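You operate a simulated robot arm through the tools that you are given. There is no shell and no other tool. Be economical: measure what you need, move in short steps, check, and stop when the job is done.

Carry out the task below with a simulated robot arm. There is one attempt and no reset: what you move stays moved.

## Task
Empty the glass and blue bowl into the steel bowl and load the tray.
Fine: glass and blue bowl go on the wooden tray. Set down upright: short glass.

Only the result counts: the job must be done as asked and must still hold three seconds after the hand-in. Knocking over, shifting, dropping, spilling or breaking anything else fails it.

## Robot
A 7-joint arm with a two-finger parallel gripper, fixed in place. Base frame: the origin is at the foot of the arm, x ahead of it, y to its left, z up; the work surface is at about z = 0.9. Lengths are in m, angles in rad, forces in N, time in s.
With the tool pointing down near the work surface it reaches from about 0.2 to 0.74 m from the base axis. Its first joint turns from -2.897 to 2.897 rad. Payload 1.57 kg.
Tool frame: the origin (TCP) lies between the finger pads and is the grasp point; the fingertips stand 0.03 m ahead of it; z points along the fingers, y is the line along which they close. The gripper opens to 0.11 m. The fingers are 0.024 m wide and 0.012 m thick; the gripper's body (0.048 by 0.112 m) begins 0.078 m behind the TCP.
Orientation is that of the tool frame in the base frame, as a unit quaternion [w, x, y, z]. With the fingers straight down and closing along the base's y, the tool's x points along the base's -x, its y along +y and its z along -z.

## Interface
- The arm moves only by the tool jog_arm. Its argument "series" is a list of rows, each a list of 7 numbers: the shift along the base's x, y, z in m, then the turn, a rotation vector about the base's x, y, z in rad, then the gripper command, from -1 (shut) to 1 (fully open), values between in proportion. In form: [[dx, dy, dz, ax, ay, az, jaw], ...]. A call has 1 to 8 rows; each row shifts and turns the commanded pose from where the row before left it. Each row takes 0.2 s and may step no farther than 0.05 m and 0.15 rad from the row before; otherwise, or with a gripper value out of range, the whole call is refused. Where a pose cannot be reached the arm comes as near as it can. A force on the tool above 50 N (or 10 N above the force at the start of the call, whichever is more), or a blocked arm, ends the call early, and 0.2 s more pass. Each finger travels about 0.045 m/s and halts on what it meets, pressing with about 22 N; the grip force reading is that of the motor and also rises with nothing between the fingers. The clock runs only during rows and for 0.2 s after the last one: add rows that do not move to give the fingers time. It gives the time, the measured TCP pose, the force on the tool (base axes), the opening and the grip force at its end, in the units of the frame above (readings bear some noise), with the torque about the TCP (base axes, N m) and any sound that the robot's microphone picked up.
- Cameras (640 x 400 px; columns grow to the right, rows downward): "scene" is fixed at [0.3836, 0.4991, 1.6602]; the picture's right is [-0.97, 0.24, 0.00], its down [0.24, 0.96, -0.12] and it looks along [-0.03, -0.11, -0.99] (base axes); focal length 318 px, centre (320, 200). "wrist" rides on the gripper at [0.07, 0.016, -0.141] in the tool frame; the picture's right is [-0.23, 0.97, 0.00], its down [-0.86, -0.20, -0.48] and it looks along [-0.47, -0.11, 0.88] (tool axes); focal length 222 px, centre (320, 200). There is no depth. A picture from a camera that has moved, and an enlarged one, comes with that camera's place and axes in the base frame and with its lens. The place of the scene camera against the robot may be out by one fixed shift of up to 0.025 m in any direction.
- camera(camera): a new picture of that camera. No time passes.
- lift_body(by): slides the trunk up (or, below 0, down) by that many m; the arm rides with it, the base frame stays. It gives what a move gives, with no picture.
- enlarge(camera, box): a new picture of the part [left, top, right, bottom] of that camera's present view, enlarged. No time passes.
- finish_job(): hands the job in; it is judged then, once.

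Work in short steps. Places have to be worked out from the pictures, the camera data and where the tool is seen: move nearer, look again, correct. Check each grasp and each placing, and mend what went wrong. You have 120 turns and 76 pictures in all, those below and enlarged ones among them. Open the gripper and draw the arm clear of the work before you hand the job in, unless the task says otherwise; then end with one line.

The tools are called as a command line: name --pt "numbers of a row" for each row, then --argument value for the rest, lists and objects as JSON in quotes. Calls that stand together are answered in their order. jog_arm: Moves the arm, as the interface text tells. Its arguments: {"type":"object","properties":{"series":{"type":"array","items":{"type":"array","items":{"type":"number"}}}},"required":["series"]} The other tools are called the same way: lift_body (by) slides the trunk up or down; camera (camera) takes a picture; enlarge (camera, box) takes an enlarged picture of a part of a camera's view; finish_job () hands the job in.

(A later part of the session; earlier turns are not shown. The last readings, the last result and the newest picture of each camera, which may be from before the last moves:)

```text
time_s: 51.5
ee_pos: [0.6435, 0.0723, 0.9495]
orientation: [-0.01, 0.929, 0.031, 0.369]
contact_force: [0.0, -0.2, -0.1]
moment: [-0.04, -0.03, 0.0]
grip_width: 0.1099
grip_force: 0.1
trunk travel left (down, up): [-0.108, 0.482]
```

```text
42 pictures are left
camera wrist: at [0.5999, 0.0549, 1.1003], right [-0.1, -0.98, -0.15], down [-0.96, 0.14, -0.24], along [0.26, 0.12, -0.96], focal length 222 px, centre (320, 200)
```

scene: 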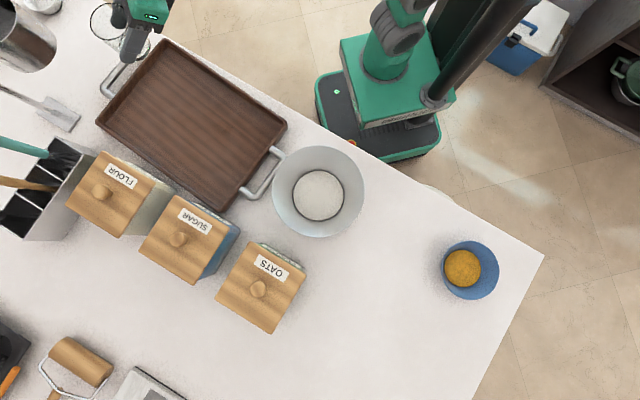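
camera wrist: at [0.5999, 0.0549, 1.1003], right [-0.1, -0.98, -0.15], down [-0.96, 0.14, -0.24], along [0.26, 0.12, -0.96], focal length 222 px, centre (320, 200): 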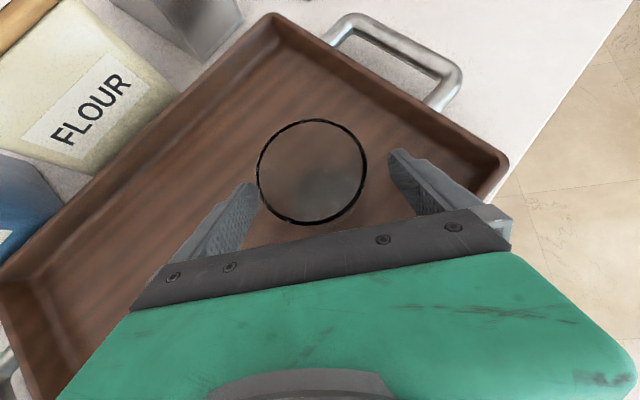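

Released, and the glass stands upright, though close to the left finger. I'll centre by 6 mm and withdraw back along the tool axis.

jog_arm --pt "0 0.006 0 0 0 0 1" --pt "-0.0206 -0.001 0.022 0 0 0 1" --pt "-0.0206 -0.001 0.022 0 0 0 1" --pt "-0.0206 -0.001 0.022 0 0 0 1" --pt "-0.0206 -0.001 0.022 0 0 0 1" --pt "0 0 0.03 0 0 0 1" --pt "0 0 0.03 0 0 0 1"

camera --camera "wrist"

enlarge --camera "scene" --box '[80, 0, 400, 240]'

```text
time_s: 53.1
ee_pos: [0.5607, 0.0745, 1.0479]
orientation: [-0.01, 0.929, 0.031, 0.369]
contact_force: [-0.4, -0.8, -0.1]
moment: [0.02, 0.01, 0.02]
grip_width: 0.1102
grip_force: 0.2
out of reach, approached as far as the arm can: row 6, 7
trunk travel left (down, up): [-0.108, 0.482]
```

```text
41 pictures are left
camera wrist: at [0.5168, 0.0566, 1.1979], right [-0.1, -0.98, -0.15], down [-0.96, 0.14, -0.24], along [0.26, 0.12, -0.96], focal length 222 px, centre (320, 200)
```

wrist: 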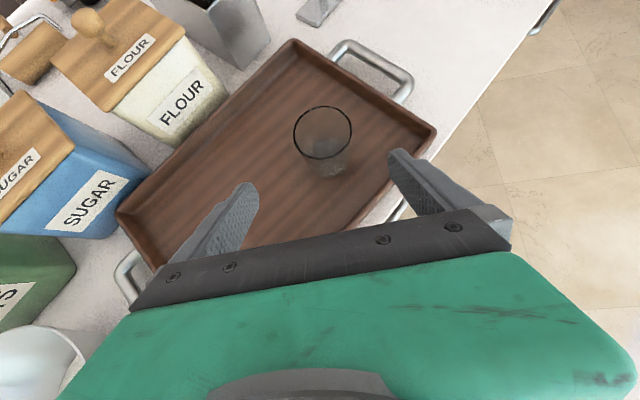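

```text
1.67 times, centred on (240, 120) of scene
camera zoom: at [0.3836, 0.4991, 1.6602], right [-0.97, 0.24, 0.0], down [0.24, 0.96, -0.12], along [-0.03, -0.11, -0.99], focal length 530 px, centre (453, 333)
```

zoom: 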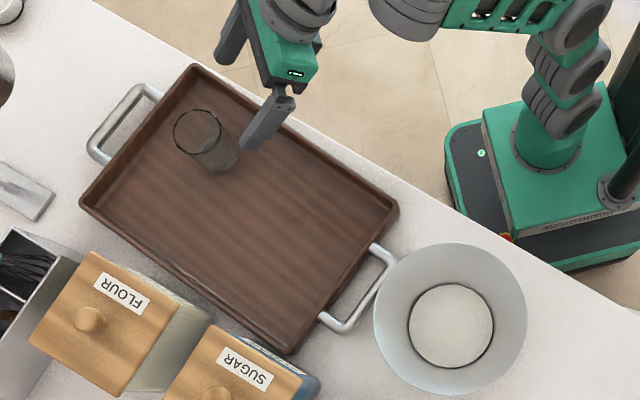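

The glass stands on the tray and the steel bowl holds the milk. For the blue bowl I'll use the same 45° posture, pinching its right-hand wall (one finger inside, one outside) and rolling so the far lip pours. I'll raise the trunk, then swing toward it.

lift_body --by 0.2

jog_arm --pt "0 0.02 -0.03 0 0 0 1" --pt "0 0.04 -0.025 0 0 0.1 1" --pt "-0.005 0.048 0 0 0 0.1 1" --pt "-0.01 0.048 0 0 0 0.1 1" --pt "-0.015 0.046 0 0 0 0.1 1" --pt "-0.02 0.044 0 0 0 0.1 1" --pt "-0.025 0.042 0 0 0 0.1 1" --pt "-0.03 0.038 0 0 0 0.1 1"

```text
time_s: 55.2
ee_pos: [0.5616, 0.0757, 1.249]
orientation: [-0.01, 0.929, 0.032, 0.369]
contact_force: [0.2, -0.4, 0.5]
moment: [0.02, -0.01, -0.05]
grip_width: 0.11
grip_force: 0.1
trunk travel left (down, up): [-0.308, 0.282]
```

```text
time_s: 57.0
ee_pos: [0.4552, 0.4035, 1.1925]
orientation: [-0.135, 0.862, 0.348, 0.343]
contact_force: [0.8, -0.8, -0.1]
moment: [0.02, 0.05, 0.02]
grip_width: 0.1103
grip_force: 0.0
trunk travel left (down, up): [-0.308, 0.282]
```

Continuing the swing to a viewing point short of the blue bowl.

jog_arm --pt "-0.042 0.02 0 0 0 0.08 1" --pt "-0.043 0.018 0 0 0 0.08 1" --pt "-0.043 0.014 0 0 0 0.08 1" --pt "-0.043 0.012 0 0 0 0.08 1" --pt "-0.043 0.01 0 0 0 0.08 1" --pt "-0.043 0.008 0 0 0 0.08 1" --pt "-0.043 0.006 0 0 0 0.08 1" --pt "-0.043 0.004 0 0 0 0.08 1"

camera --camera "wrist"

```text
time_s: 58.9
ee_pos: [0.1116, 0.4925, 1.1917]
orientation: [-0.237, 0.709, 0.601, 0.282]
contact_force: [-0.6, -0.6, -0.1]
moment: [0.01, 0.05, 0.04]
grip_width: 0.11
grip_force: 0.1
trunk travel left (down, up): [-0.308, 0.282]
```

```text
39 pictures are left
camera wrist: at [0.1213, 0.4448, 1.3424], right [0.93, -0.32, -0.15], down [-0.35, -0.9, -0.24], along [-0.06, 0.28, -0.96], focal length 222 px, centre (320, 200)
```

wrist: 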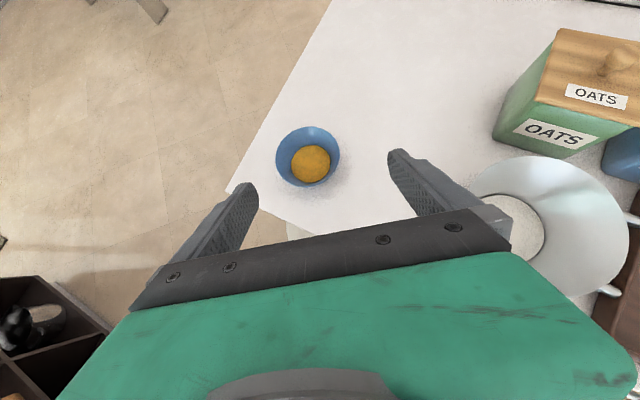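

I'll lower 0.12 m with the trunk for a closer look at the bowl's shape. The tips stay short of it.

lift_body --by -0.12

enlarge --camera "wrist" --box '[180, 20, 420, 220]'

```text
time_s: 60.4
ee_pos: [0.1115, 0.4945, 1.072]
orientation: [-0.237, 0.709, 0.601, 0.283]
contact_force: [0.3, -0.2, -0.4]
moment: [-0.03, -0.01, -0.05]
grip_width: 0.1102
grip_force: 0.1
trunk travel left (down, up): [-0.188, 0.402]
```

```text
2.00 times, centred on (300, 120) of wrist
camera zoom: at [0.1217, 0.4447, 1.2226], right [0.93, -0.32, -0.15], down [-0.35, -0.9, -0.24], along [-0.06, 0.28, -0.96], focal length 444 px, centre (360, 360)
```

zoom: 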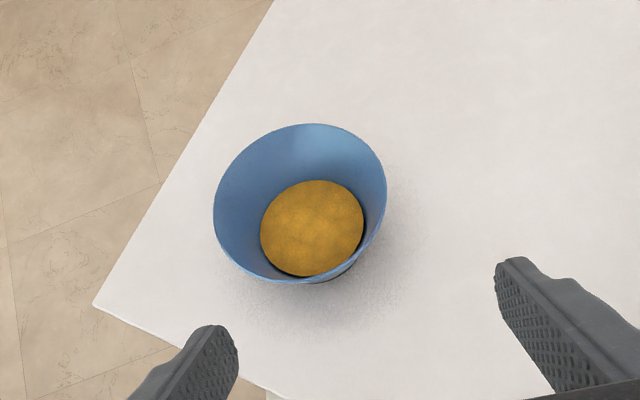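

The bowl rim centre is about (0.102, 0.647), rim z≈0.954, radius 0.063, with the wall flared about 30°. I'll tilt the tool 22° to match the right-hand wall, set the jaw to about 45 mm, and move above the pinch point.

jog_arm --pt "0 0 0 0.0218 0.1265 0 -0.18" --pt "0 0 0 0.0218 0.1265 0 -0.18" --pt "0 0 0 0.0218 0.1265 0 -0.18" --pt "0.0124 0.0328 0 0 0 0 -0.18" --pt "0.0124 0.0328 0 0 0 0 -0.18" --pt "0.0124 0.0328 0 0 0 0 -0.18" --pt "0.0124 0.0328 0 0 0 0 -0.18"

camera --camera "wrist"

```text
time_s: 62.0
ee_pos: [0.1494, 0.5752, 1.0967]
orientation: [-0.369, 0.742, 0.535, 0.164]
contact_force: [0.2, 0.2, 0.0]
moment: [0.0, 0.02, -0.02]
grip_width: 0.0452
grip_force: 0.1
out of reach, approached as far as the arm can: row 1, 2, 3, 6, 7
trunk travel left (down, up): [-0.188, 0.402]
```

```text
37 pictures are left
camera wrist: at [0.2132, 0.5184, 1.2306], right [0.81, -0.3, -0.51], down [-0.43, -0.89, -0.15], along [-0.41, 0.34, -0.85], focal length 222 px, centre (320, 200)
```

wrist: 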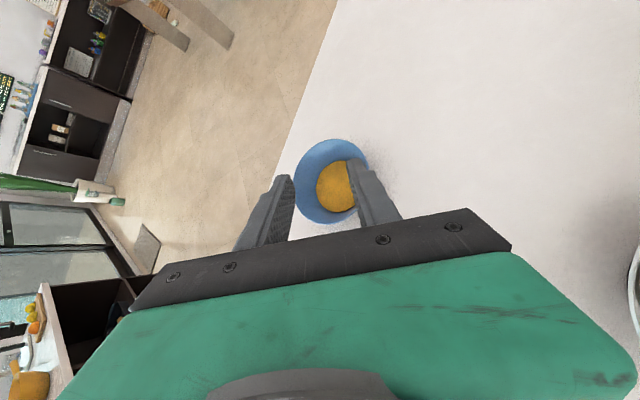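

The orientation is as planned, but position falls short and ends high, so relative to the trunk the arm needs to be higher. I'll raise the arm 0.07 m to test.

jog_arm --pt "0 0 0.035 0 0 0 -0.18" --pt "0 0 0.035 0 0 0 -0.18" --pt "0 0 0 0 0 0 -0.18"

```text
time_s: 62.8
ee_pos: [0.147, 0.5707, 1.104]
orientation: [-0.369, 0.742, 0.536, 0.163]
contact_force: [0.2, 0.0, -0.2]
moment: [0.05, 0.01, 0.03]
grip_width: 0.0451
grip_force: 0.1
out of reach, approached as far as the arm can: row 1, 2
trunk travel left (down, up): [-0.188, 0.402]
```

Raising made it worse, so the limit is on the other side. I'll try going forward while lowering.

jog_arm --pt "0 0 -0.03 0 0 0 -0.18" --pt "0 0 -0.03 0 0 0 -0.18" --pt "0.003 0.015 0 0 0 0 -0.18" --pt "0.003 0.015 0 0 0 0 -0.18"

```text
time_s: 63.8
ee_pos: [0.153, 0.5927, 1.0597]
orientation: [-0.369, 0.742, 0.535, 0.164]
contact_force: [-0.7, -0.7, 0.4]
moment: [0.01, 0.02, 0.01]
grip_width: 0.0452
grip_force: 0.1
out of reach, approached as far as the arm can: row 1, 2, 3, 4
trunk travel left (down, up): [-0.188, 0.402]
```

That moved closer, so I need a smaller height relative to the trunk. I'll raise the trunk 0.08 m and go forward and down with the arm.

lift_body --by 0.08

jog_arm --pt "0.002 0.008 -0.03 0 0 0 -0.18" --pt "0.002 0.008 -0.03 0 0 0 -0.18" --pt "0.002 0.008 -0.02 0 0 0 -0.18" --pt "0.002 0.009 -0.01 0 0 0 -0.18"

camera --camera "wrist"

```text
time_s: 64.9
ee_pos: [0.1531, 0.5936, 1.1392]
orientation: [-0.369, 0.741, 0.536, 0.162]
contact_force: [-0.3, -0.2, 0.2]
moment: [-0.01, 0.01, -0.01]
grip_width: 0.0452
grip_force: 0.0
trunk travel left (down, up): [-0.268, 0.322]
```

```text
time_s: 65.9
ee_pos: [0.1643, 0.6178, 1.0803]
orientation: [-0.355, 0.747, 0.541, 0.156]
contact_force: [-0.3, 0.4, -0.1]
moment: [-0.02, 0.01, 0.0]
grip_width: 0.045
grip_force: 0.1
out of reach, approached as far as the arm can: row 1, 2, 3, 4
trunk travel left (down, up): [-0.268, 0.322]
```

```text
36 pictures are left
camera wrist: at [0.2282, 0.5652, 1.2152], right [0.81, -0.32, -0.49], down [-0.42, -0.9, -0.12], along [-0.4, 0.31, -0.86], focal length 222 px, centre (320, 200)
```

wrist: 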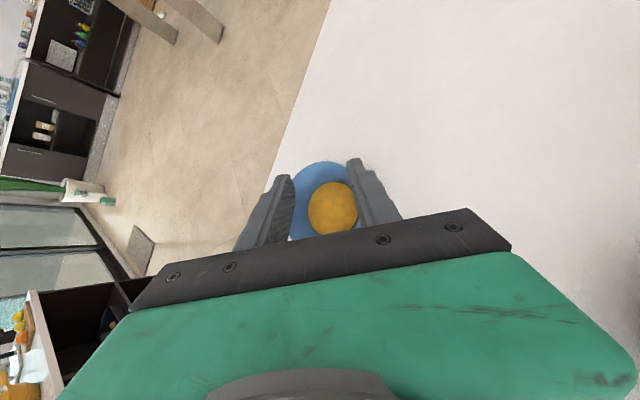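

The reached pose is within 8 mm of target and the orientation is right, so I can descend with the trunk from here. I'll lower 0.07 m and look.

lift_body --by -0.075

camera --camera "wrist"

enlarge --camera "scene" --box '[370, 180, 530, 320]'

```text
time_s: 67.0
ee_pos: [0.164, 0.6178, 1.0045]
orientation: [-0.355, 0.747, 0.54, 0.156]
contact_force: [0.1, 0.1, -0.2]
moment: [-0.01, 0.01, 0.0]
grip_width: 0.0454
grip_force: 0.1
trunk travel left (down, up): [-0.193, 0.397]
```

```text
35 pictures are left
camera wrist: at [0.2283, 0.5649, 1.1406], right [0.81, -0.32, -0.49], down [-0.42, -0.9, -0.12], along [-0.4, 0.31, -0.86], focal length 222 px, centre (320, 200)
```

wrist: 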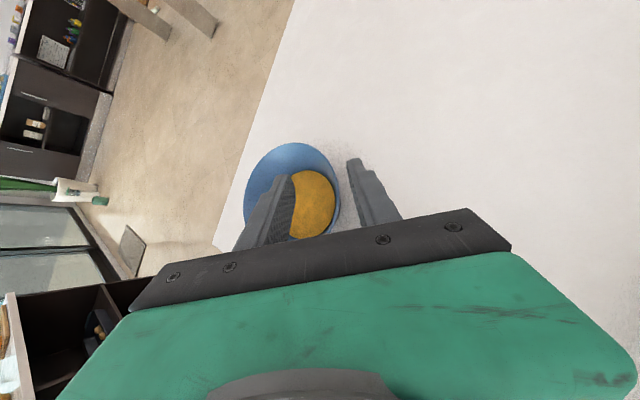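

```text
2.86 times, centred on (450, 250) of scene
camera zoom: at [0.3836, 0.4991, 1.6602], right [-0.97, 0.24, 0.0], down [0.24, 0.96, -0.12], along [-0.03, -0.11, -0.99], focal length 908 px, centre (-51, 57)
```

zoom: 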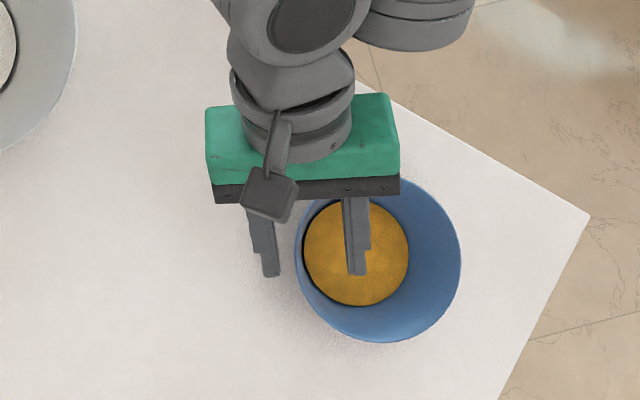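

Lined up well, but the finger midpoint sits about 9 mm outboard of the wall. I'll shift 9 mm toward the bowl, then look again.

jog_arm --pt "-0.009 0.0015 0 0 0 0 -0.18" --pt "0 0 0 0 0 0 -0.18"

enlarge --camera "scene" --box '[370, 180, 530, 320]'

```text
time_s: 67.6
ee_pos: [0.156, 0.6193, 1.0051]
orientation: [-0.355, 0.747, 0.54, 0.155]
contact_force: [-0.2, 0.2, 0.1]
moment: [0.01, -0.01, 0.0]
grip_width: 0.045
grip_force: 0.1
trunk travel left (down, up): [-0.193, 0.397]
```

```text
2.86 times, centred on (450, 250) of scene
camera zoom: at [0.3836, 0.4991, 1.6602], right [-0.97, 0.24, 0.0], down [0.24, 0.96, -0.12], along [-0.03, -0.11, -0.99], focal length 908 px, centre (-51, 57)
```

zoom: 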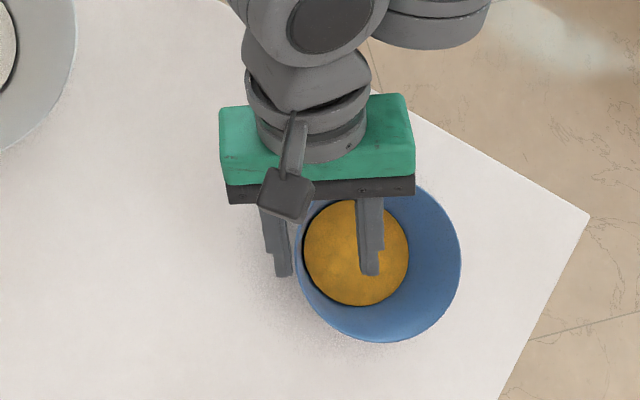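

Now centred. I'll lower to z≈0.953 and check forces.

lift_body --by -0.035

lift_body --by -0.017

camera --camera "wrist"

enlarge --camera "scene" --box '[370, 180, 530, 320]'

```text
time_s: 68.4
ee_pos: [0.1567, 0.6192, 0.9703]
orientation: [-0.355, 0.747, 0.54, 0.155]
contact_force: [1.0, 0.1, 0.4]
moment: [-0.01, 0.0, 0.02]
grip_width: 0.0451
grip_force: 0.0
trunk travel left (down, up): [-0.158, 0.432]
```

```text
time_s: 69.1
ee_pos: [0.1565, 0.6195, 0.9538]
orientation: [-0.356, 0.746, 0.541, 0.155]
contact_force: [0.3, 0.1, -0.3]
moment: [0.02, 0.0, 0.01]
grip_width: 0.0451
grip_force: 0.1
trunk travel left (down, up): [-0.141, 0.449]
```

```text
32 pictures are left
camera wrist: at [0.2196, 0.5674, 1.0885], right [0.81, -0.32, -0.49], down [-0.42, -0.9, -0.12], along [-0.4, 0.31, -0.86], focal length 222 px, centre (320, 200)
```

wrist: 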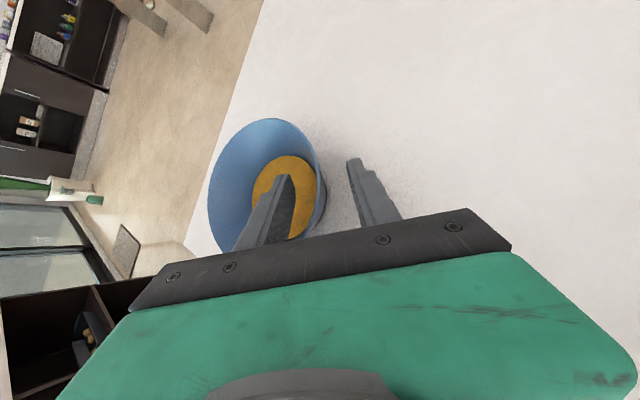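

```text
2.86 times, centred on (450, 250) of scene
camera zoom: at [0.3836, 0.4991, 1.6602], right [-0.97, 0.24, 0.0], down [0.24, 0.96, -0.12], along [-0.03, -0.11, -0.99], focal length 908 px, centre (-51, 57)
```

zoom: 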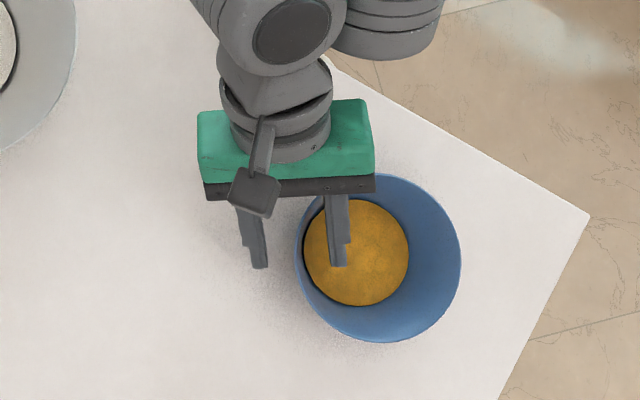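

The fingers straddle the wall without contact. I'll drop 5 mm more and close on the wall.

lift_body --by -0.005

jog_arm --pt "0 0 0 0 0 0 -0.4" --pt "0 0 0 0 0 0 -0.6" --pt "0 0 0 0 0 0 -0.8" --pt "0 0 0 0 0 0 -1" --pt "0 0 0 0 0 0 -1" --pt "0 0 0 0 0 0 -1"

camera --camera "wrist"

enlarge --camera "scene" --box '[370, 180, 530, 320]'

```text
time_s: 69.6
ee_pos: [0.1559, 0.6201, 0.9478]
orientation: [-0.355, 0.747, 0.54, 0.156]
contact_force: [-0.8, 0.1, 0.3]
moment: [0.03, -0.02, 0.02]
grip_width: 0.0451
grip_force: 0.1
trunk travel left (down, up): [-0.136, 0.454]
```

```text
time_s: 71.0
ee_pos: [0.1545, 0.6193, 0.9489]
orientation: [-0.356, 0.746, 0.541, 0.156]
contact_force: [-7.0, 1.8, 13.0]
moment: [-0.1, 0.72, -0.09]
grip_width: 0.0053
grip_force: 21.9
trunk travel left (down, up): [-0.136, 0.454]
```

```text
30 pictures are left
camera wrist: at [0.2186, 0.5662, 1.0852], right [0.81, -0.32, -0.49], down [-0.42, -0.9, -0.12], along [-0.41, 0.31, -0.86], focal length 222 px, centre (320, 200)
```

wrist: 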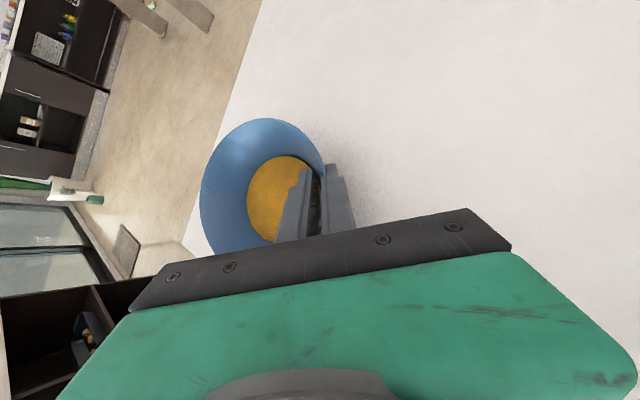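

```text
2.86 times, centred on (450, 250) of scene
camera zoom: at [0.3836, 0.4991, 1.6602], right [-0.97, 0.24, 0.0], down [0.24, 0.96, -0.12], along [-0.03, -0.11, -0.99], focal length 908 px, centre (-51, 57)
```

zoom: 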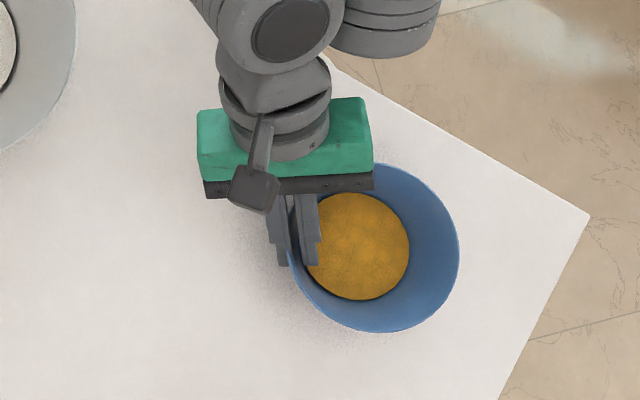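

The wall is pinched at 5 mm thickness. I'll lift 3 cm slowly with the trunk and check the bowl's attitude.

lift_body --by 0.03

camera --camera "wrist"

enlarge --camera "scene" --box '[370, 180, 530, 320]'

```text
time_s: 71.8
ee_pos: [0.1571, 0.6207, 0.978]
orientation: [-0.355, 0.747, 0.541, 0.155]
contact_force: [-0.4, 0.6, -2.7]
moment: [-0.07, -0.12, -0.02]
grip_width: 0.0036
grip_force: 22.2
trunk travel left (down, up): [-0.166, 0.424]
```

```text
28 pictures are left
camera wrist: at [0.22, 0.568, 1.1127], right [0.81, -0.32, -0.49], down [-0.42, -0.9, -0.12], along [-0.4, 0.3, -0.86], focal length 222 px, centre (320, 200)
```

wrist: 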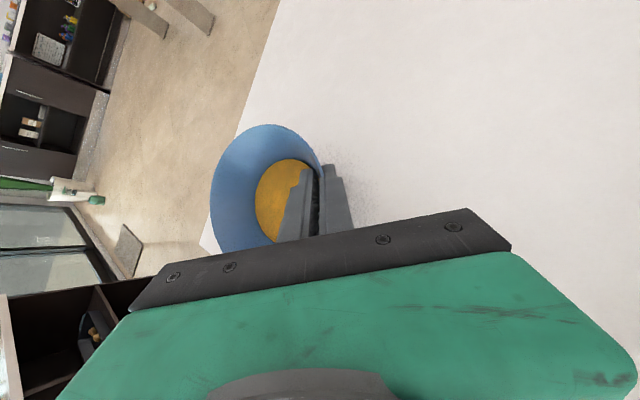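

```text
2.86 times, centred on (450, 250) of scene
camera zoom: at [0.3836, 0.4991, 1.6602], right [-0.97, 0.24, 0.0], down [0.24, 0.96, -0.12], along [-0.03, -0.11, -0.99], focal length 908 px, centre (-51, 57)
```

zoom: 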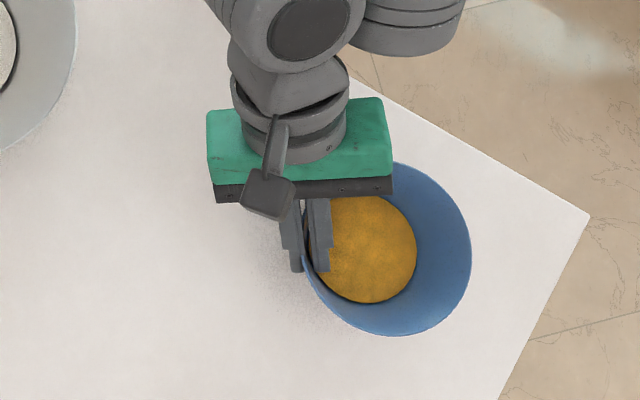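

The bowl is held (about 2.7 N) and nearly level, with the contents well below the rim. I'll raise it 0.17 m with the trunk.

lift_body --by 0.17

jog_arm --pt "0.018 -0.0164 0 0 0 -0.075 -1" --pt "0.018 -0.0164 0 0 0 -0.075 -1" --pt "0.018 -0.0164 0 0 0 -0.075 -1" --pt "0.018 -0.0164 0 0 0 -0.075 -1" --pt "0.018 -0.0164 0 0 0 -0.075 -1"

camera --camera "wrist"

```text
time_s: 73.7
ee_pos: [0.1563, 0.6202, 1.1475]
orientation: [-0.355, 0.747, 0.54, 0.155]
contact_force: [0.0, -0.1, -2.0]
moment: [-0.07, -0.15, -0.01]
grip_width: 0.0034
grip_force: 21.9
trunk travel left (down, up): [-0.336, 0.254]
```

```text
time_s: 74.9
ee_pos: [0.2631, 0.5852, 1.1789]
orientation: [-0.32, 0.834, 0.392, 0.218]
contact_force: [0.3, 0.3, -2.2]
moment: [-0.14, -0.1, -0.03]
grip_width: 0.0034
grip_force: 22.3
out of reach, approached as far as the arm can: row 1, 2, 3, 4, 5
trunk travel left (down, up): [-0.336, 0.254]
```

```text
26 pictures are left
camera wrist: at [0.3034, 0.514, 1.3151], right [0.64, -0.59, -0.49], down [-0.72, -0.68, -0.12], along [-0.26, 0.43, -0.86], focal length 222 px, centre (320, 200)
```

wrist: 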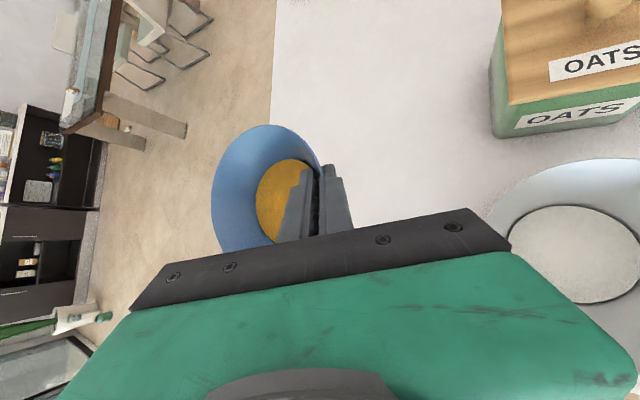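

The bowl is steady; the arm drifts up and out, so I need more height relative to the trunk. I'll raise the arm 0.08 m.

jog_arm --pt "0 0 0.02 0 0 0 -1" --pt "0 0 0.02 0 0 0 -1" --pt "0 0 0.02 0 0 0 -1" --pt "0 0 0.02 0 0 0 -1"

```text
time_s: 75.9
ee_pos: [0.2617, 0.5849, 1.241]
orientation: [-0.32, 0.834, 0.392, 0.219]
contact_force: [-0.1, -0.9, -2.8]
moment: [-0.1, -0.1, -0.01]
grip_width: 0.0036
grip_force: 22.4
out of reach, approached as far as the arm can: row 4
trunk travel left (down, up): [-0.336, 0.254]
```

That's reachable again. I'll continue to the pour point with yaw, in the middle of the allowed band.

jog_arm --pt "0.01 -0.026 -0.01 0 0 -0.085 -1" --pt "0.018 -0.026 -0.005 0 0 -0.085 -1" --pt "0.02 -0.026 0 0 0 -0.09 -1" --pt "0.022 -0.026 0 0 0 -0.09 -1" --pt "0.023 -0.026 0 0 0 -0.09 -1" --pt "0.023 -0.026 0 0 0 -0.09 -1" --pt "0.023 -0.026 0 0 0 -0.09 -1" --pt "0.023 -0.026 0 0 0 -0.09 -1"

camera --camera "wrist"

camera --camera "scene"

```text
time_s: 77.7
ee_pos: [0.4258, 0.378, 1.2295]
orientation: [-0.224, 0.919, 0.076, 0.317]
contact_force: [0.4, 0.6, -2.2]
moment: [-0.15, -0.03, 0.03]
grip_width: 0.0034
grip_force: 21.8
out of reach, approached as far as the arm can: row 4
trunk travel left (down, up): [-0.336, 0.254]
```

```text
25 pictures are left
camera wrist: at [0.4097, 0.2983, 1.3648], right [0.1, -0.86, -0.49], down [-0.99, -0.04, -0.12], along [0.08, 0.5, -0.86], focal length 222 px, centre (320, 200)
```

wrist: 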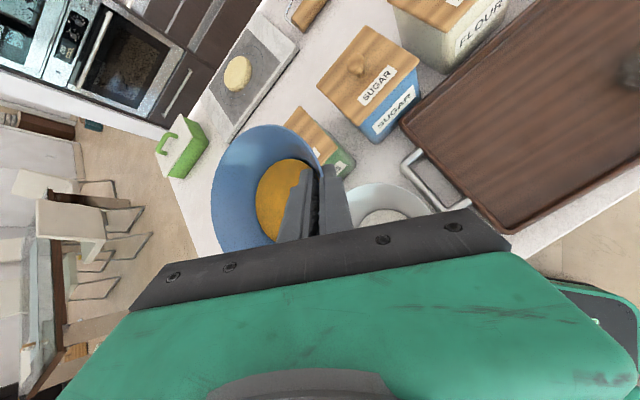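

```text
24 pictures are left
```

scene: 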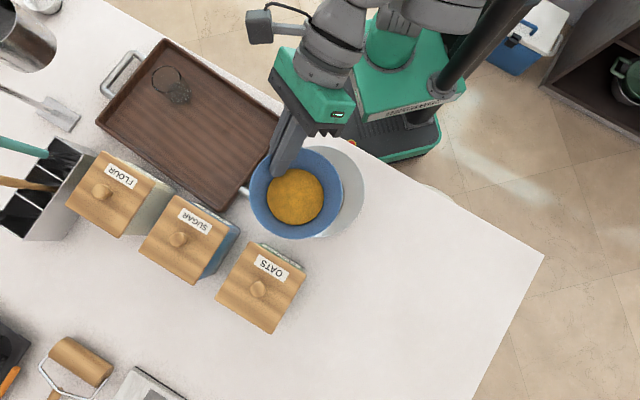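

The bowl is over the steel bowl with its spill side toward the steel bowl's centre. I'll pitch up about 24° while raising the arm, then lower the trunk.

jog_arm --pt "0 0 0.02 0.05 -0.06 0 -1" --pt "0 0 0.02 0.05 -0.06 0 -1" --pt "0 0 0.02 0.05 -0.06 0 -1" --pt "0 0 0.02 0.05 -0.06 0 -1" --pt "0 0 0.02 0.05 -0.06 0 -1"

enlarge --camera "scene" --box '[220, 90, 420, 250]'

```text
time_s: 78.9
ee_pos: [0.4123, 0.3823, 1.346]
orientation: [-0.319, 0.827, 0.069, 0.457]
contact_force: [0.0, -0.6, -2.4]
moment: [-0.15, 0.0, -0.02]
grip_width: 0.0036
grip_force: 21.6
out of reach, approached as far as the arm can: row 1, 4, 5
trunk travel left (down, up): [-0.336, 0.254]
```

```text
2.50 times, centred on (320, 170) of scene
camera zoom: at [0.3836, 0.4991, 1.6602], right [-0.97, 0.24, 0.0], down [0.24, 0.96, -0.12], along [-0.03, -0.11, -0.99], focal length 795 px, centre (320, 275)
```

zoom: 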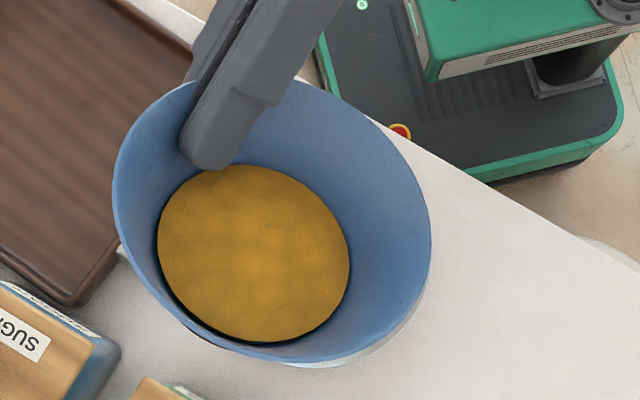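

Pitch is now about 22° and the contents are still inside. I'll lower by the trunk to z≈1.15.

lift_body --by -0.195

jog_arm --pt "0.006 -0.003 0 -0.0712 -0.0591 0.0377 -1" --pt "0.006 -0.003 0 -0.0712 -0.0591 0.0377 -1" --pt "0 0 0 -0.0712 -0.0591 0.0377 -1" --pt "0 0 0 -0.0712 -0.0591 0.0377 -1" --pt "0 0 0 -0.0712 -0.0591 0.0377 -1"

enlarge --camera "scene" --box '[220, 90, 420, 250]'

```text
time_s: 81.0
ee_pos: [0.4111, 0.3819, 1.1513]
orientation: [-0.319, 0.827, 0.069, 0.457]
contact_force: [-0.1, 0.0, -2.1]
moment: [-0.16, 0.0, 0.03]
grip_width: 0.0034
grip_force: 21.8
trunk travel left (down, up): [-0.141, 0.449]
```

```text
time_s: 82.2
ee_pos: [0.4244, 0.375, 1.1508]
orientation: [-0.196, 0.784, 0.272, 0.522]
contact_force: [0.0, 0.0, -3.0]
moment: [-0.15, 0.01, -0.01]
grip_width: 0.0033
grip_force: 21.7
trunk travel left (down, up): [-0.141, 0.449]
```

```text
2.50 times, centred on (320, 170) of scene
camera zoom: at [0.3836, 0.4991, 1.6602], right [-0.97, 0.24, 0.0], down [0.24, 0.96, -0.12], along [-0.03, -0.11, -0.99], focal length 795 px, centre (320, 275)
```

zoom: 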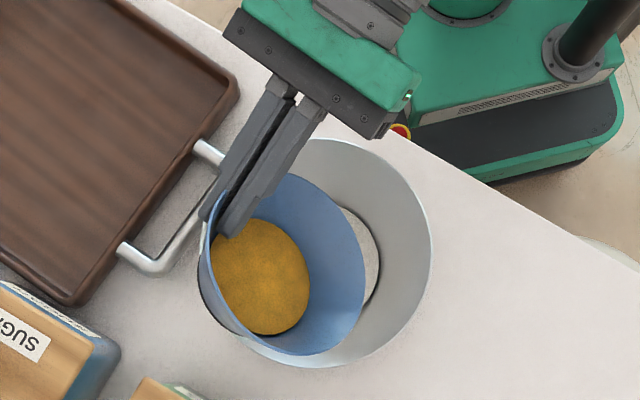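

The spill lip is over the steel bowl. I'll continue rolling in steps, shifting slightly toward −y to stay centred.

jog_arm --pt "0 -0.003 0 -0.0712 -0.0591 0.0377 -1" --pt "0 -0.003 0 -0.0712 -0.0591 0.0377 -1" --pt "0 -0.003 0 -0.0712 -0.0591 0.0377 -1" --pt "0 -0.003 0 -0.0712 -0.0591 0.0377 -1" --pt "0 0 0 -0.0712 -0.0591 0.0377 -1"

enlarge --camera "scene" --box '[220, 90, 420, 250]'

```text
time_s: 83.4
ee_pos: [0.4239, 0.3635, 1.1509]
orientation: [-0.058, 0.693, 0.457, 0.555]
contact_force: [0.0, 0.3, -2.9]
moment: [-0.09, -0.01, 0.01]
grip_width: 0.0033
grip_force: 21.8
trunk travel left (down, up): [-0.141, 0.449]
```

```text
2.50 times, centred on (320, 170) of scene
camera zoom: at [0.3836, 0.4991, 1.6602], right [-0.97, 0.24, 0.0], down [0.24, 0.96, -0.12], along [-0.03, -0.11, -0.99], focal length 795 px, centre (320, 275)
```

zoom: 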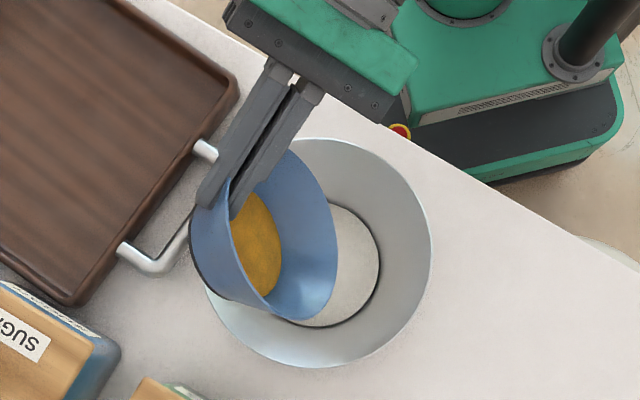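

The lip is right over the centre of the steel bowl. I'll keep rolling.

jog_arm --pt "0 0 0 -0.0712 -0.0591 0.0377 -1" --pt "0 0 0 -0.0712 -0.0591 0.0377 -1" --pt "0 0 0 -0.0712 -0.0591 0.0377 -1" --pt "0 0 0 -0.0712 -0.0591 0.0377 -1" --pt "0 0 0 -0.0712 -0.0591 0.0377 -1" --pt "0 0 0 -0.0712 -0.0591 0.0377 -1"

enlarge --camera "scene" --box '[220, 90, 420, 250]'

```text
time_s: 84.8
ee_pos: [0.4226, 0.363, 1.1514]
orientation: [0.107, 0.526, 0.642, 0.548]
contact_force: [0.0, 0.2, -2.2]
moment: [-0.03, 0.05, 0.0]
grip_width: 0.003
grip_force: 22.4
trunk travel left (down, up): [-0.141, 0.449]
```

```text
2.50 times, centred on (320, 170) of scene
camera zoom: at [0.3836, 0.4991, 1.6602], right [-0.97, 0.24, 0.0], down [0.24, 0.96, -0.12], along [-0.03, -0.11, -0.99], focal length 795 px, centre (320, 275)
```

zoom: 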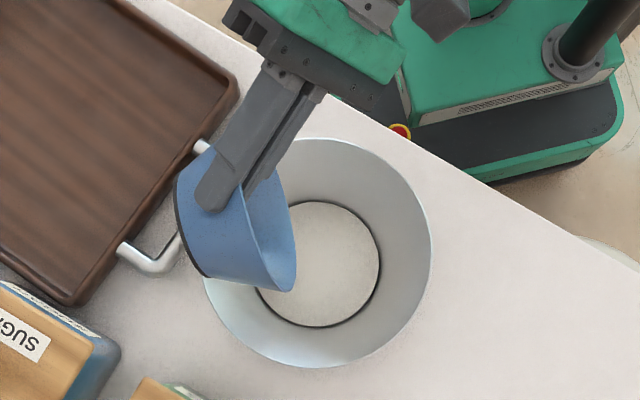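

Not pouring yet at about 90° tilt. I'll shift the lip 2 cm toward the centre and roll further.

jog_arm --pt "-0.01 0 0 -0.0712 -0.0591 0.0377 -1" --pt "-0.01 0 0 -0.0712 -0.0591 0.0377 -1" --pt "0 0 0 -0.0712 -0.0591 0.0377 -1" --pt "0 0 0 -0.0712 -0.0591 0.0377 -1" --pt "0 0 0 0 0 0 -1" --pt "0 0 0 0 0 0 -1"

enlarge --camera "scene" --box '[220, 90, 420, 250]'

```text
time_s: 86.2
ee_pos: [0.4037, 0.3636, 1.1511]
orientation: [0.213, 0.389, 0.733, 0.515]
contact_force: [-0.5, -0.4, -2.3]
moment: [0.04, 0.1, 0.0]
grip_width: 0.0029
grip_force: 22.0
trunk travel left (down, up): [-0.141, 0.449]
```

```text
2.50 times, centred on (320, 170) of scene
camera zoom: at [0.3836, 0.4991, 1.6602], right [-0.97, 0.24, 0.0], down [0.24, 0.96, -0.12], along [-0.03, -0.11, -0.99], focal length 795 px, centre (320, 275)
```

zoom: 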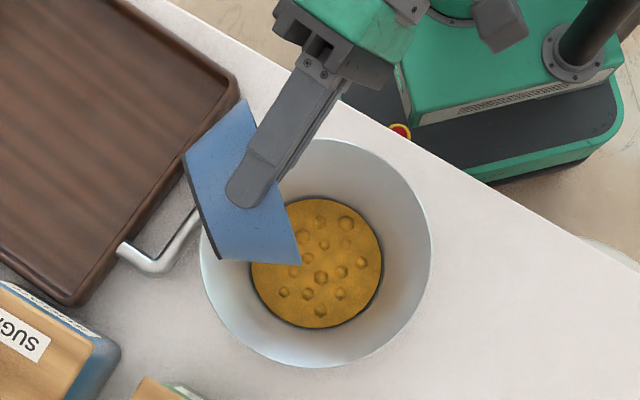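

The contents have gone into the steel bowl. I'll roll on a bit and wait to empty it fully.

jog_arm --pt "0 0 0 -0.0712 -0.0591 0.0377 -1" --pt "0 0 0 -0.0712 -0.0591 0.0377 -1" --pt "0 0 0 -0.0712 -0.0591 0.0377 -1" --pt "0 0 0 -0.0712 -0.0591 0.0377 -1" --pt "0 0 0 -0.0712 -0.0591 0.0377 -1" --pt "0 0 0 0 0 0 -1" --pt "0 0 0 0 0 0 -1" --pt "0 0 0 0 0 0 -1"

camera --camera "wrist"

enlarge --camera "scene" --box '[220, 90, 420, 250]'

```text
time_s: 88.0
ee_pos: [0.4035, 0.3644, 1.1519]
orientation: [0.334, 0.195, 0.807, 0.447]
contact_force: [0.1, -0.5, -1.3]
moment: [-0.01, 0.09, 0.0]
grip_width: 0.0029
grip_force: 21.9
trunk travel left (down, up): [-0.141, 0.449]
```

```text
18 pictures are left
camera wrist: at [0.255, 0.332, 1.1925], right [0.17, 0.37, 0.91], down [0.26, -0.91, 0.32], along [0.95, 0.18, -0.25], focal length 222 px, centre (320, 200)
```

wrist: 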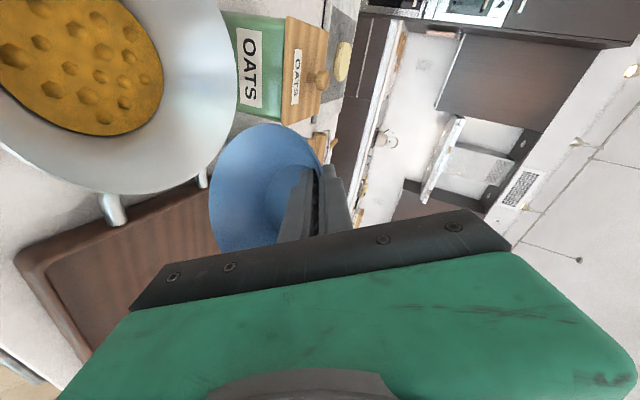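

```text
2.50 times, centred on (320, 170) of scene
camera zoom: at [0.3836, 0.4991, 1.6602], right [-0.97, 0.24, 0.0], down [0.24, 0.96, -0.12], along [-0.03, -0.11, -0.99], focal length 795 px, centre (320, 275)
```

zoom: 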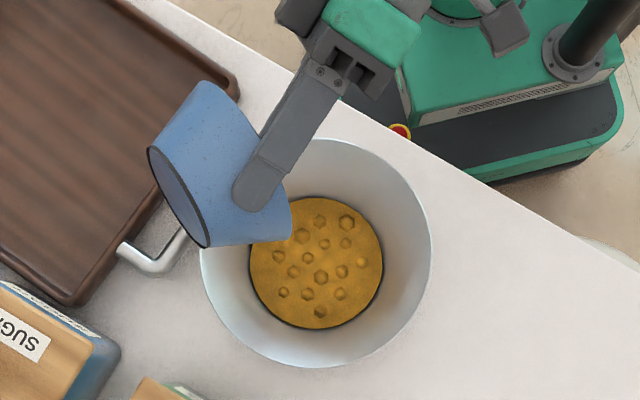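

The bowl is empty. I'll roll back upright above the steel bowl.

jog_arm --pt "0.003 0.002 0.005 0.1047 0.0869 -0.0554 -1" --pt "0.003 0.002 0.005 0.1047 0.0869 -0.0554 -1" --pt "0.003 0.002 0 0.1047 0.0869 -0.0554 -1" --pt "0.003 0.002 0 0.1047 0.0869 -0.0554 -1" --pt "0.003 0.002 0 0.1047 0.0869 -0.0554 -1" --pt "0.003 0.002 0 0.1047 0.0869 -0.0554 -1"

jog_arm --pt "0 0 0 0.1047 0.0869 -0.0554 -1" --pt "0 0 0 0.1047 0.0869 -0.0554 -1" --pt "0 0 0 0.1047 0.0869 -0.0554 -1" --pt "0 0 0 0.1047 0.0869 -0.0554 -1" --pt "0 0 0 0.1047 0.0869 -0.0554 -1" --pt "0 0 0 0.1047 0.0869 -0.0554 -1"

jog_arm --pt "0 0 0 0.1047 0.0869 -0.0554 -1" --pt "0 0 0 0.1047 0.0869 -0.0554 -1" --pt "0 0 0 0.1047 0.0869 -0.0554 -1" --pt "0 0 0 0.1047 0.0869 -0.0554 -1" --pt "0 0 0 0.1047 0.0869 -0.0554 -1"

```text
time_s: 89.4
ee_pos: [0.4208, 0.3764, 1.1604]
orientation: [0.11, 0.521, 0.646, 0.547]
contact_force: [-0.4, 0.2, -2.5]
moment: [-0.05, 0.03, 0.01]
grip_width: 0.0028
grip_force: 22.5
trunk travel left (down, up): [-0.141, 0.449]
```

```text
time_s: 90.8
ee_pos: [0.4213, 0.3754, 1.1603]
orientation: [-0.134, 0.747, 0.361, 0.542]
contact_force: [-0.1, -0.1, -2.6]
moment: [-0.1, -0.04, 0.04]
grip_width: 0.0027
grip_force: 21.6
trunk travel left (down, up): [-0.141, 0.449]
```

```text
time_s: 92.0
ee_pos: [0.4201, 0.376, 1.1609]
orientation: [-0.316, 0.828, 0.068, 0.457]
contact_force: [-0.7, 0.2, -2.2]
moment: [-0.1, 0.0, 0.01]
grip_width: 0.0028
grip_force: 22.0
trunk travel left (down, up): [-0.141, 0.449]
```

Now I'll raise the trunk, and pitch back to the level pose.

lift_body --by 0.17

jog_arm --pt "0.002 0 -0.02 -0.05 0.06 0 -1" --pt "0.002 0 -0.02 -0.05 0.06 0 -1" --pt "0.002 0 -0.02 -0.05 0.06 0 -1" --pt "0 0 -0.02 -0.05 0.06 0 -1" --pt "0 0 -0.02 -0.05 0.06 0 -1"

jog_arm --pt "0.0138 -0.0274 0 0 0 -0.065 -1" --pt "0.0138 -0.0274 0 0 0 -0.065 -1" --pt "0.0138 -0.0274 0 0 0 -0.065 -1" --pt "0.0138 -0.0274 0 0 0 -0.065 -1" --pt "0.0138 -0.0274 0 0 0 -0.065 -1" --pt "0.0138 -0.0274 0 0 0 -0.065 -1" --pt "0.0138 -0.0274 0 0 0 -0.065 -1" --pt "0.0138 -0.0274 0 0 0 -0.065 -1"

camera --camera "wrist"

enlarge --camera "scene" --box '[80, 0, 400, 240]'

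```text
time_s: 93.9
ee_pos: [0.4204, 0.3761, 1.3311]
orientation: [-0.316, 0.828, 0.069, 0.458]
contact_force: [0.1, 0.0, -2.2]
moment: [-0.12, 0.03, 0.01]
grip_width: 0.0032
grip_force: 22.5
trunk travel left (down, up): [-0.311, 0.279]
```

```text
time_s: 95.1
ee_pos: [0.4274, 0.3764, 1.2307]
orientation: [-0.218, 0.92, 0.078, 0.317]
contact_force: [0.1, 0.4, -2.6]
moment: [-0.1, 0.0, -0.01]
grip_width: 0.0031
grip_force: 22.0
trunk travel left (down, up): [-0.311, 0.279]
```

```text
time_s: 96.9
ee_pos: [0.5368, 0.1567, 1.2303]
orientation: [-0.13, 0.909, -0.161, 0.363]
contact_force: [-0.1, -0.6, -1.7]
moment: [-0.15, 0.1, 0.01]
grip_width: 0.0029
grip_force: 22.6
trunk travel left (down, up): [-0.311, 0.279]
```

```text
16 pictures are left
camera wrist: at [0.4847, 0.0988, 1.3674], right [-0.35, -0.8, -0.48], down [-0.88, 0.46, -0.12], along [0.32, 0.38, -0.87], focal length 222 px, centre (320, 200)
```

wrist: 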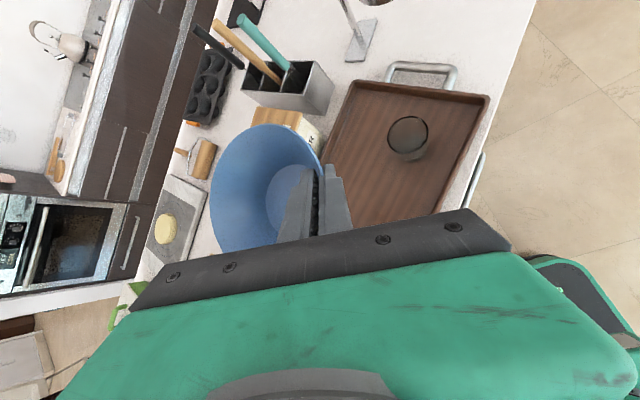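

```text
1.67 times, centred on (240, 120) of scene
camera zoom: at [0.3836, 0.4991, 1.6602], right [-0.97, 0.24, 0.0], down [0.24, 0.96, -0.12], along [-0.03, -0.11, -0.99], focal length 530 px, centre (453, 333)
```

zoom: 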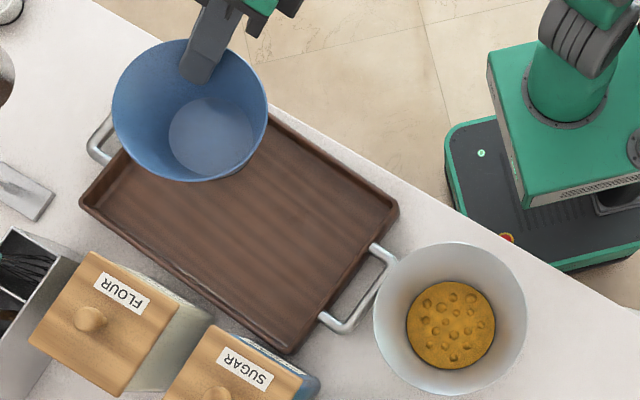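

The bowl is empty, near level, and centred at about (0.563, 0.211) over the tray, clear of the glass. I'll lower with the trunk to about 2 cm above the floor.

lift_body --by -0.2

enlarge --camera "scene" --box '[80, 0, 400, 240]'

camera --camera "wrist"

```text
time_s: 99.1
ee_pos: [0.5381, 0.1563, 1.0311]
orientation: [-0.13, 0.909, -0.161, 0.363]
contact_force: [0.1, -0.1, -2.1]
moment: [-0.15, 0.07, -0.01]
grip_width: 0.0029
grip_force: 21.8
trunk travel left (down, up): [-0.111, 0.479]
```

```text
1.67 times, centred on (240, 120) of scene
camera zoom: at [0.3836, 0.4991, 1.6602], right [-0.97, 0.24, 0.0], down [0.24, 0.96, -0.12], along [-0.03, -0.11, -0.99], focal length 530 px, centre (453, 333)
```

zoom: 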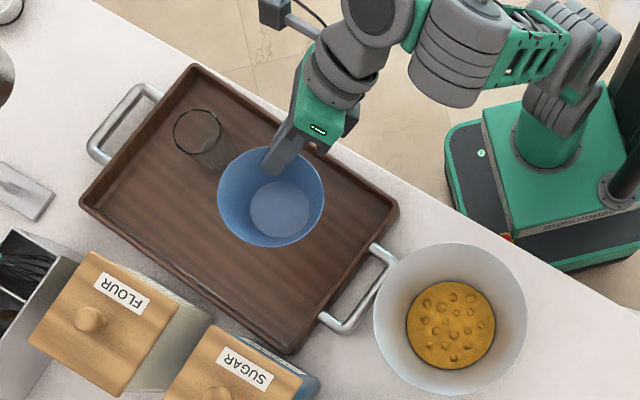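

```text
13 pictures are left
camera wrist: at [0.4843, 0.099, 1.1677], right [-0.35, -0.8, -0.48], down [-0.88, 0.46, -0.12], along [0.32, 0.38, -0.87], focal length 222 px, centre (320, 200)
```

wrist: 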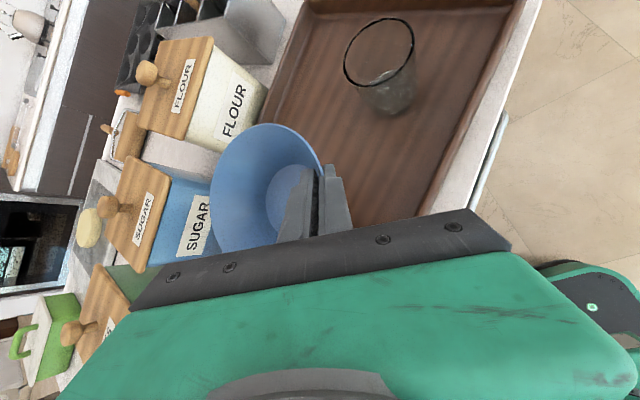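

Position looks good. I'll lower 0.05 m more with the trunk, then in small jogs to contact.

lift_body --by -0.05

jog_arm --pt "0 0 -0.004 0 0 0 -1" --pt "0 0 -0.004 0 0 0 -1"

jog_arm --pt "0 0 -0.003 0 0 0 -1" --pt "0 0 -0.003 0 0 0 -1"

```text
time_s: 100.0
ee_pos: [0.5355, 0.1576, 0.9817]
orientation: [-0.131, 0.909, -0.161, 0.362]
contact_force: [0.0, 0.4, -2.4]
moment: [-0.13, 0.06, 0.01]
grip_width: 0.0027
grip_force: 22.2
trunk travel left (down, up): [-0.061, 0.529]
```

```text
time_s: 100.6
ee_pos: [0.5376, 0.1585, 0.9729]
orientation: [-0.13, 0.909, -0.161, 0.363]
contact_force: [0.2, 0.5, -2.3]
moment: [-0.12, 0.04, -0.02]
grip_width: 0.0028
grip_force: 21.6
trunk travel left (down, up): [-0.061, 0.529]
```

```text
time_s: 101.2
ee_pos: [0.5366, 0.1576, 0.9668]
orientation: [-0.13, 0.908, -0.162, 0.363]
contact_force: [-0.1, 0.2, -1.7]
moment: [-0.13, 0.07, 0.01]
grip_width: 0.003
grip_force: 22.0
trunk travel left (down, up): [-0.061, 0.529]
```

jog_arm --pt "0 0 -0.003 0 0 0 -1" --pt "0 0 -0.002 0 0 0 -1"

jog_arm --pt "0 0 -0.002 0 0 0 -1" --pt "0 0 -0.002 0 0 0 -1"

```text
time_s: 101.8
ee_pos: [0.5366, 0.1553, 0.9646]
orientation: [-0.131, 0.908, -0.161, 0.364]
contact_force: [0.2, 0.2, 5.3]
moment: [0.29, 0.13, -0.04]
grip_width: 0.0029
grip_force: 21.9
trunk travel left (down, up): [-0.061, 0.529]
```

```text
time_s: 102.4
ee_pos: [0.5364, 0.1549, 0.9619]
orientation: [-0.133, 0.907, -0.162, 0.365]
contact_force: [-1.8, -5.7, 18.8]
moment: [0.77, 0.38, 0.19]
grip_width: 0.0032
grip_force: 22.7
trunk travel left (down, up): [-0.061, 0.529]
```

The bowl is in firm contact with the tray. I'll relieve 3 mm and open gently to 45 mm.

jog_arm --pt "0 0 0.003 0 0 0 -1" --pt "0 0 0 0 0 0 -0.8" --pt "0 0 0 0 0 0 -0.6" --pt "0 0 0 0 0 0 -0.4" --pt "0 0 0 0 0 0 -0.18" --pt "0 0 0 0 0 0 -0.18"

camera --camera "wrist"

enlarge --camera "scene" --box '[140, 40, 320, 170]'

```text
time_s: 103.8
ee_pos: [0.5371, 0.1564, 0.9616]
orientation: [-0.13, 0.909, -0.161, 0.363]
contact_force: [-0.5, -0.7, 0.0]
moment: [-0.03, 0.01, -0.02]
grip_width: 0.0451
grip_force: 0.0
trunk travel left (down, up): [-0.061, 0.529]
```

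```text
12 pictures are left
camera wrist: at [0.4839, 0.0989, 1.0978], right [-0.35, -0.8, -0.48], down [-0.88, 0.46, -0.12], along [0.32, 0.38, -0.87], focal length 222 px, centre (320, 200)
```

wrist: 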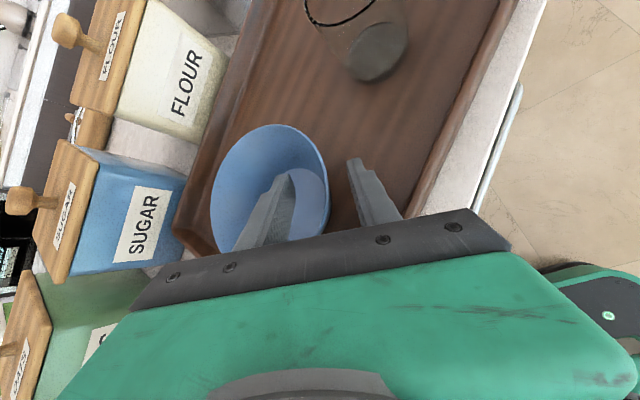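

```text
3.08 times, centred on (230, 105) of scene
camera zoom: at [0.3836, 0.4991, 1.6602], right [-0.97, 0.24, 0.0], down [0.24, 0.96, -0.12], along [-0.03, -0.11, -0.99], focal length 978 px, centre (597, 492)
```

zoom: 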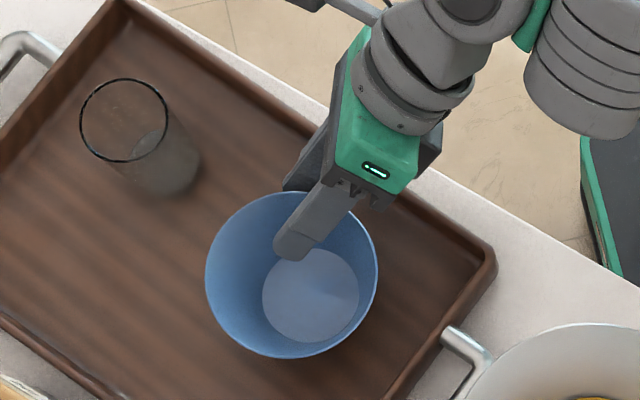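

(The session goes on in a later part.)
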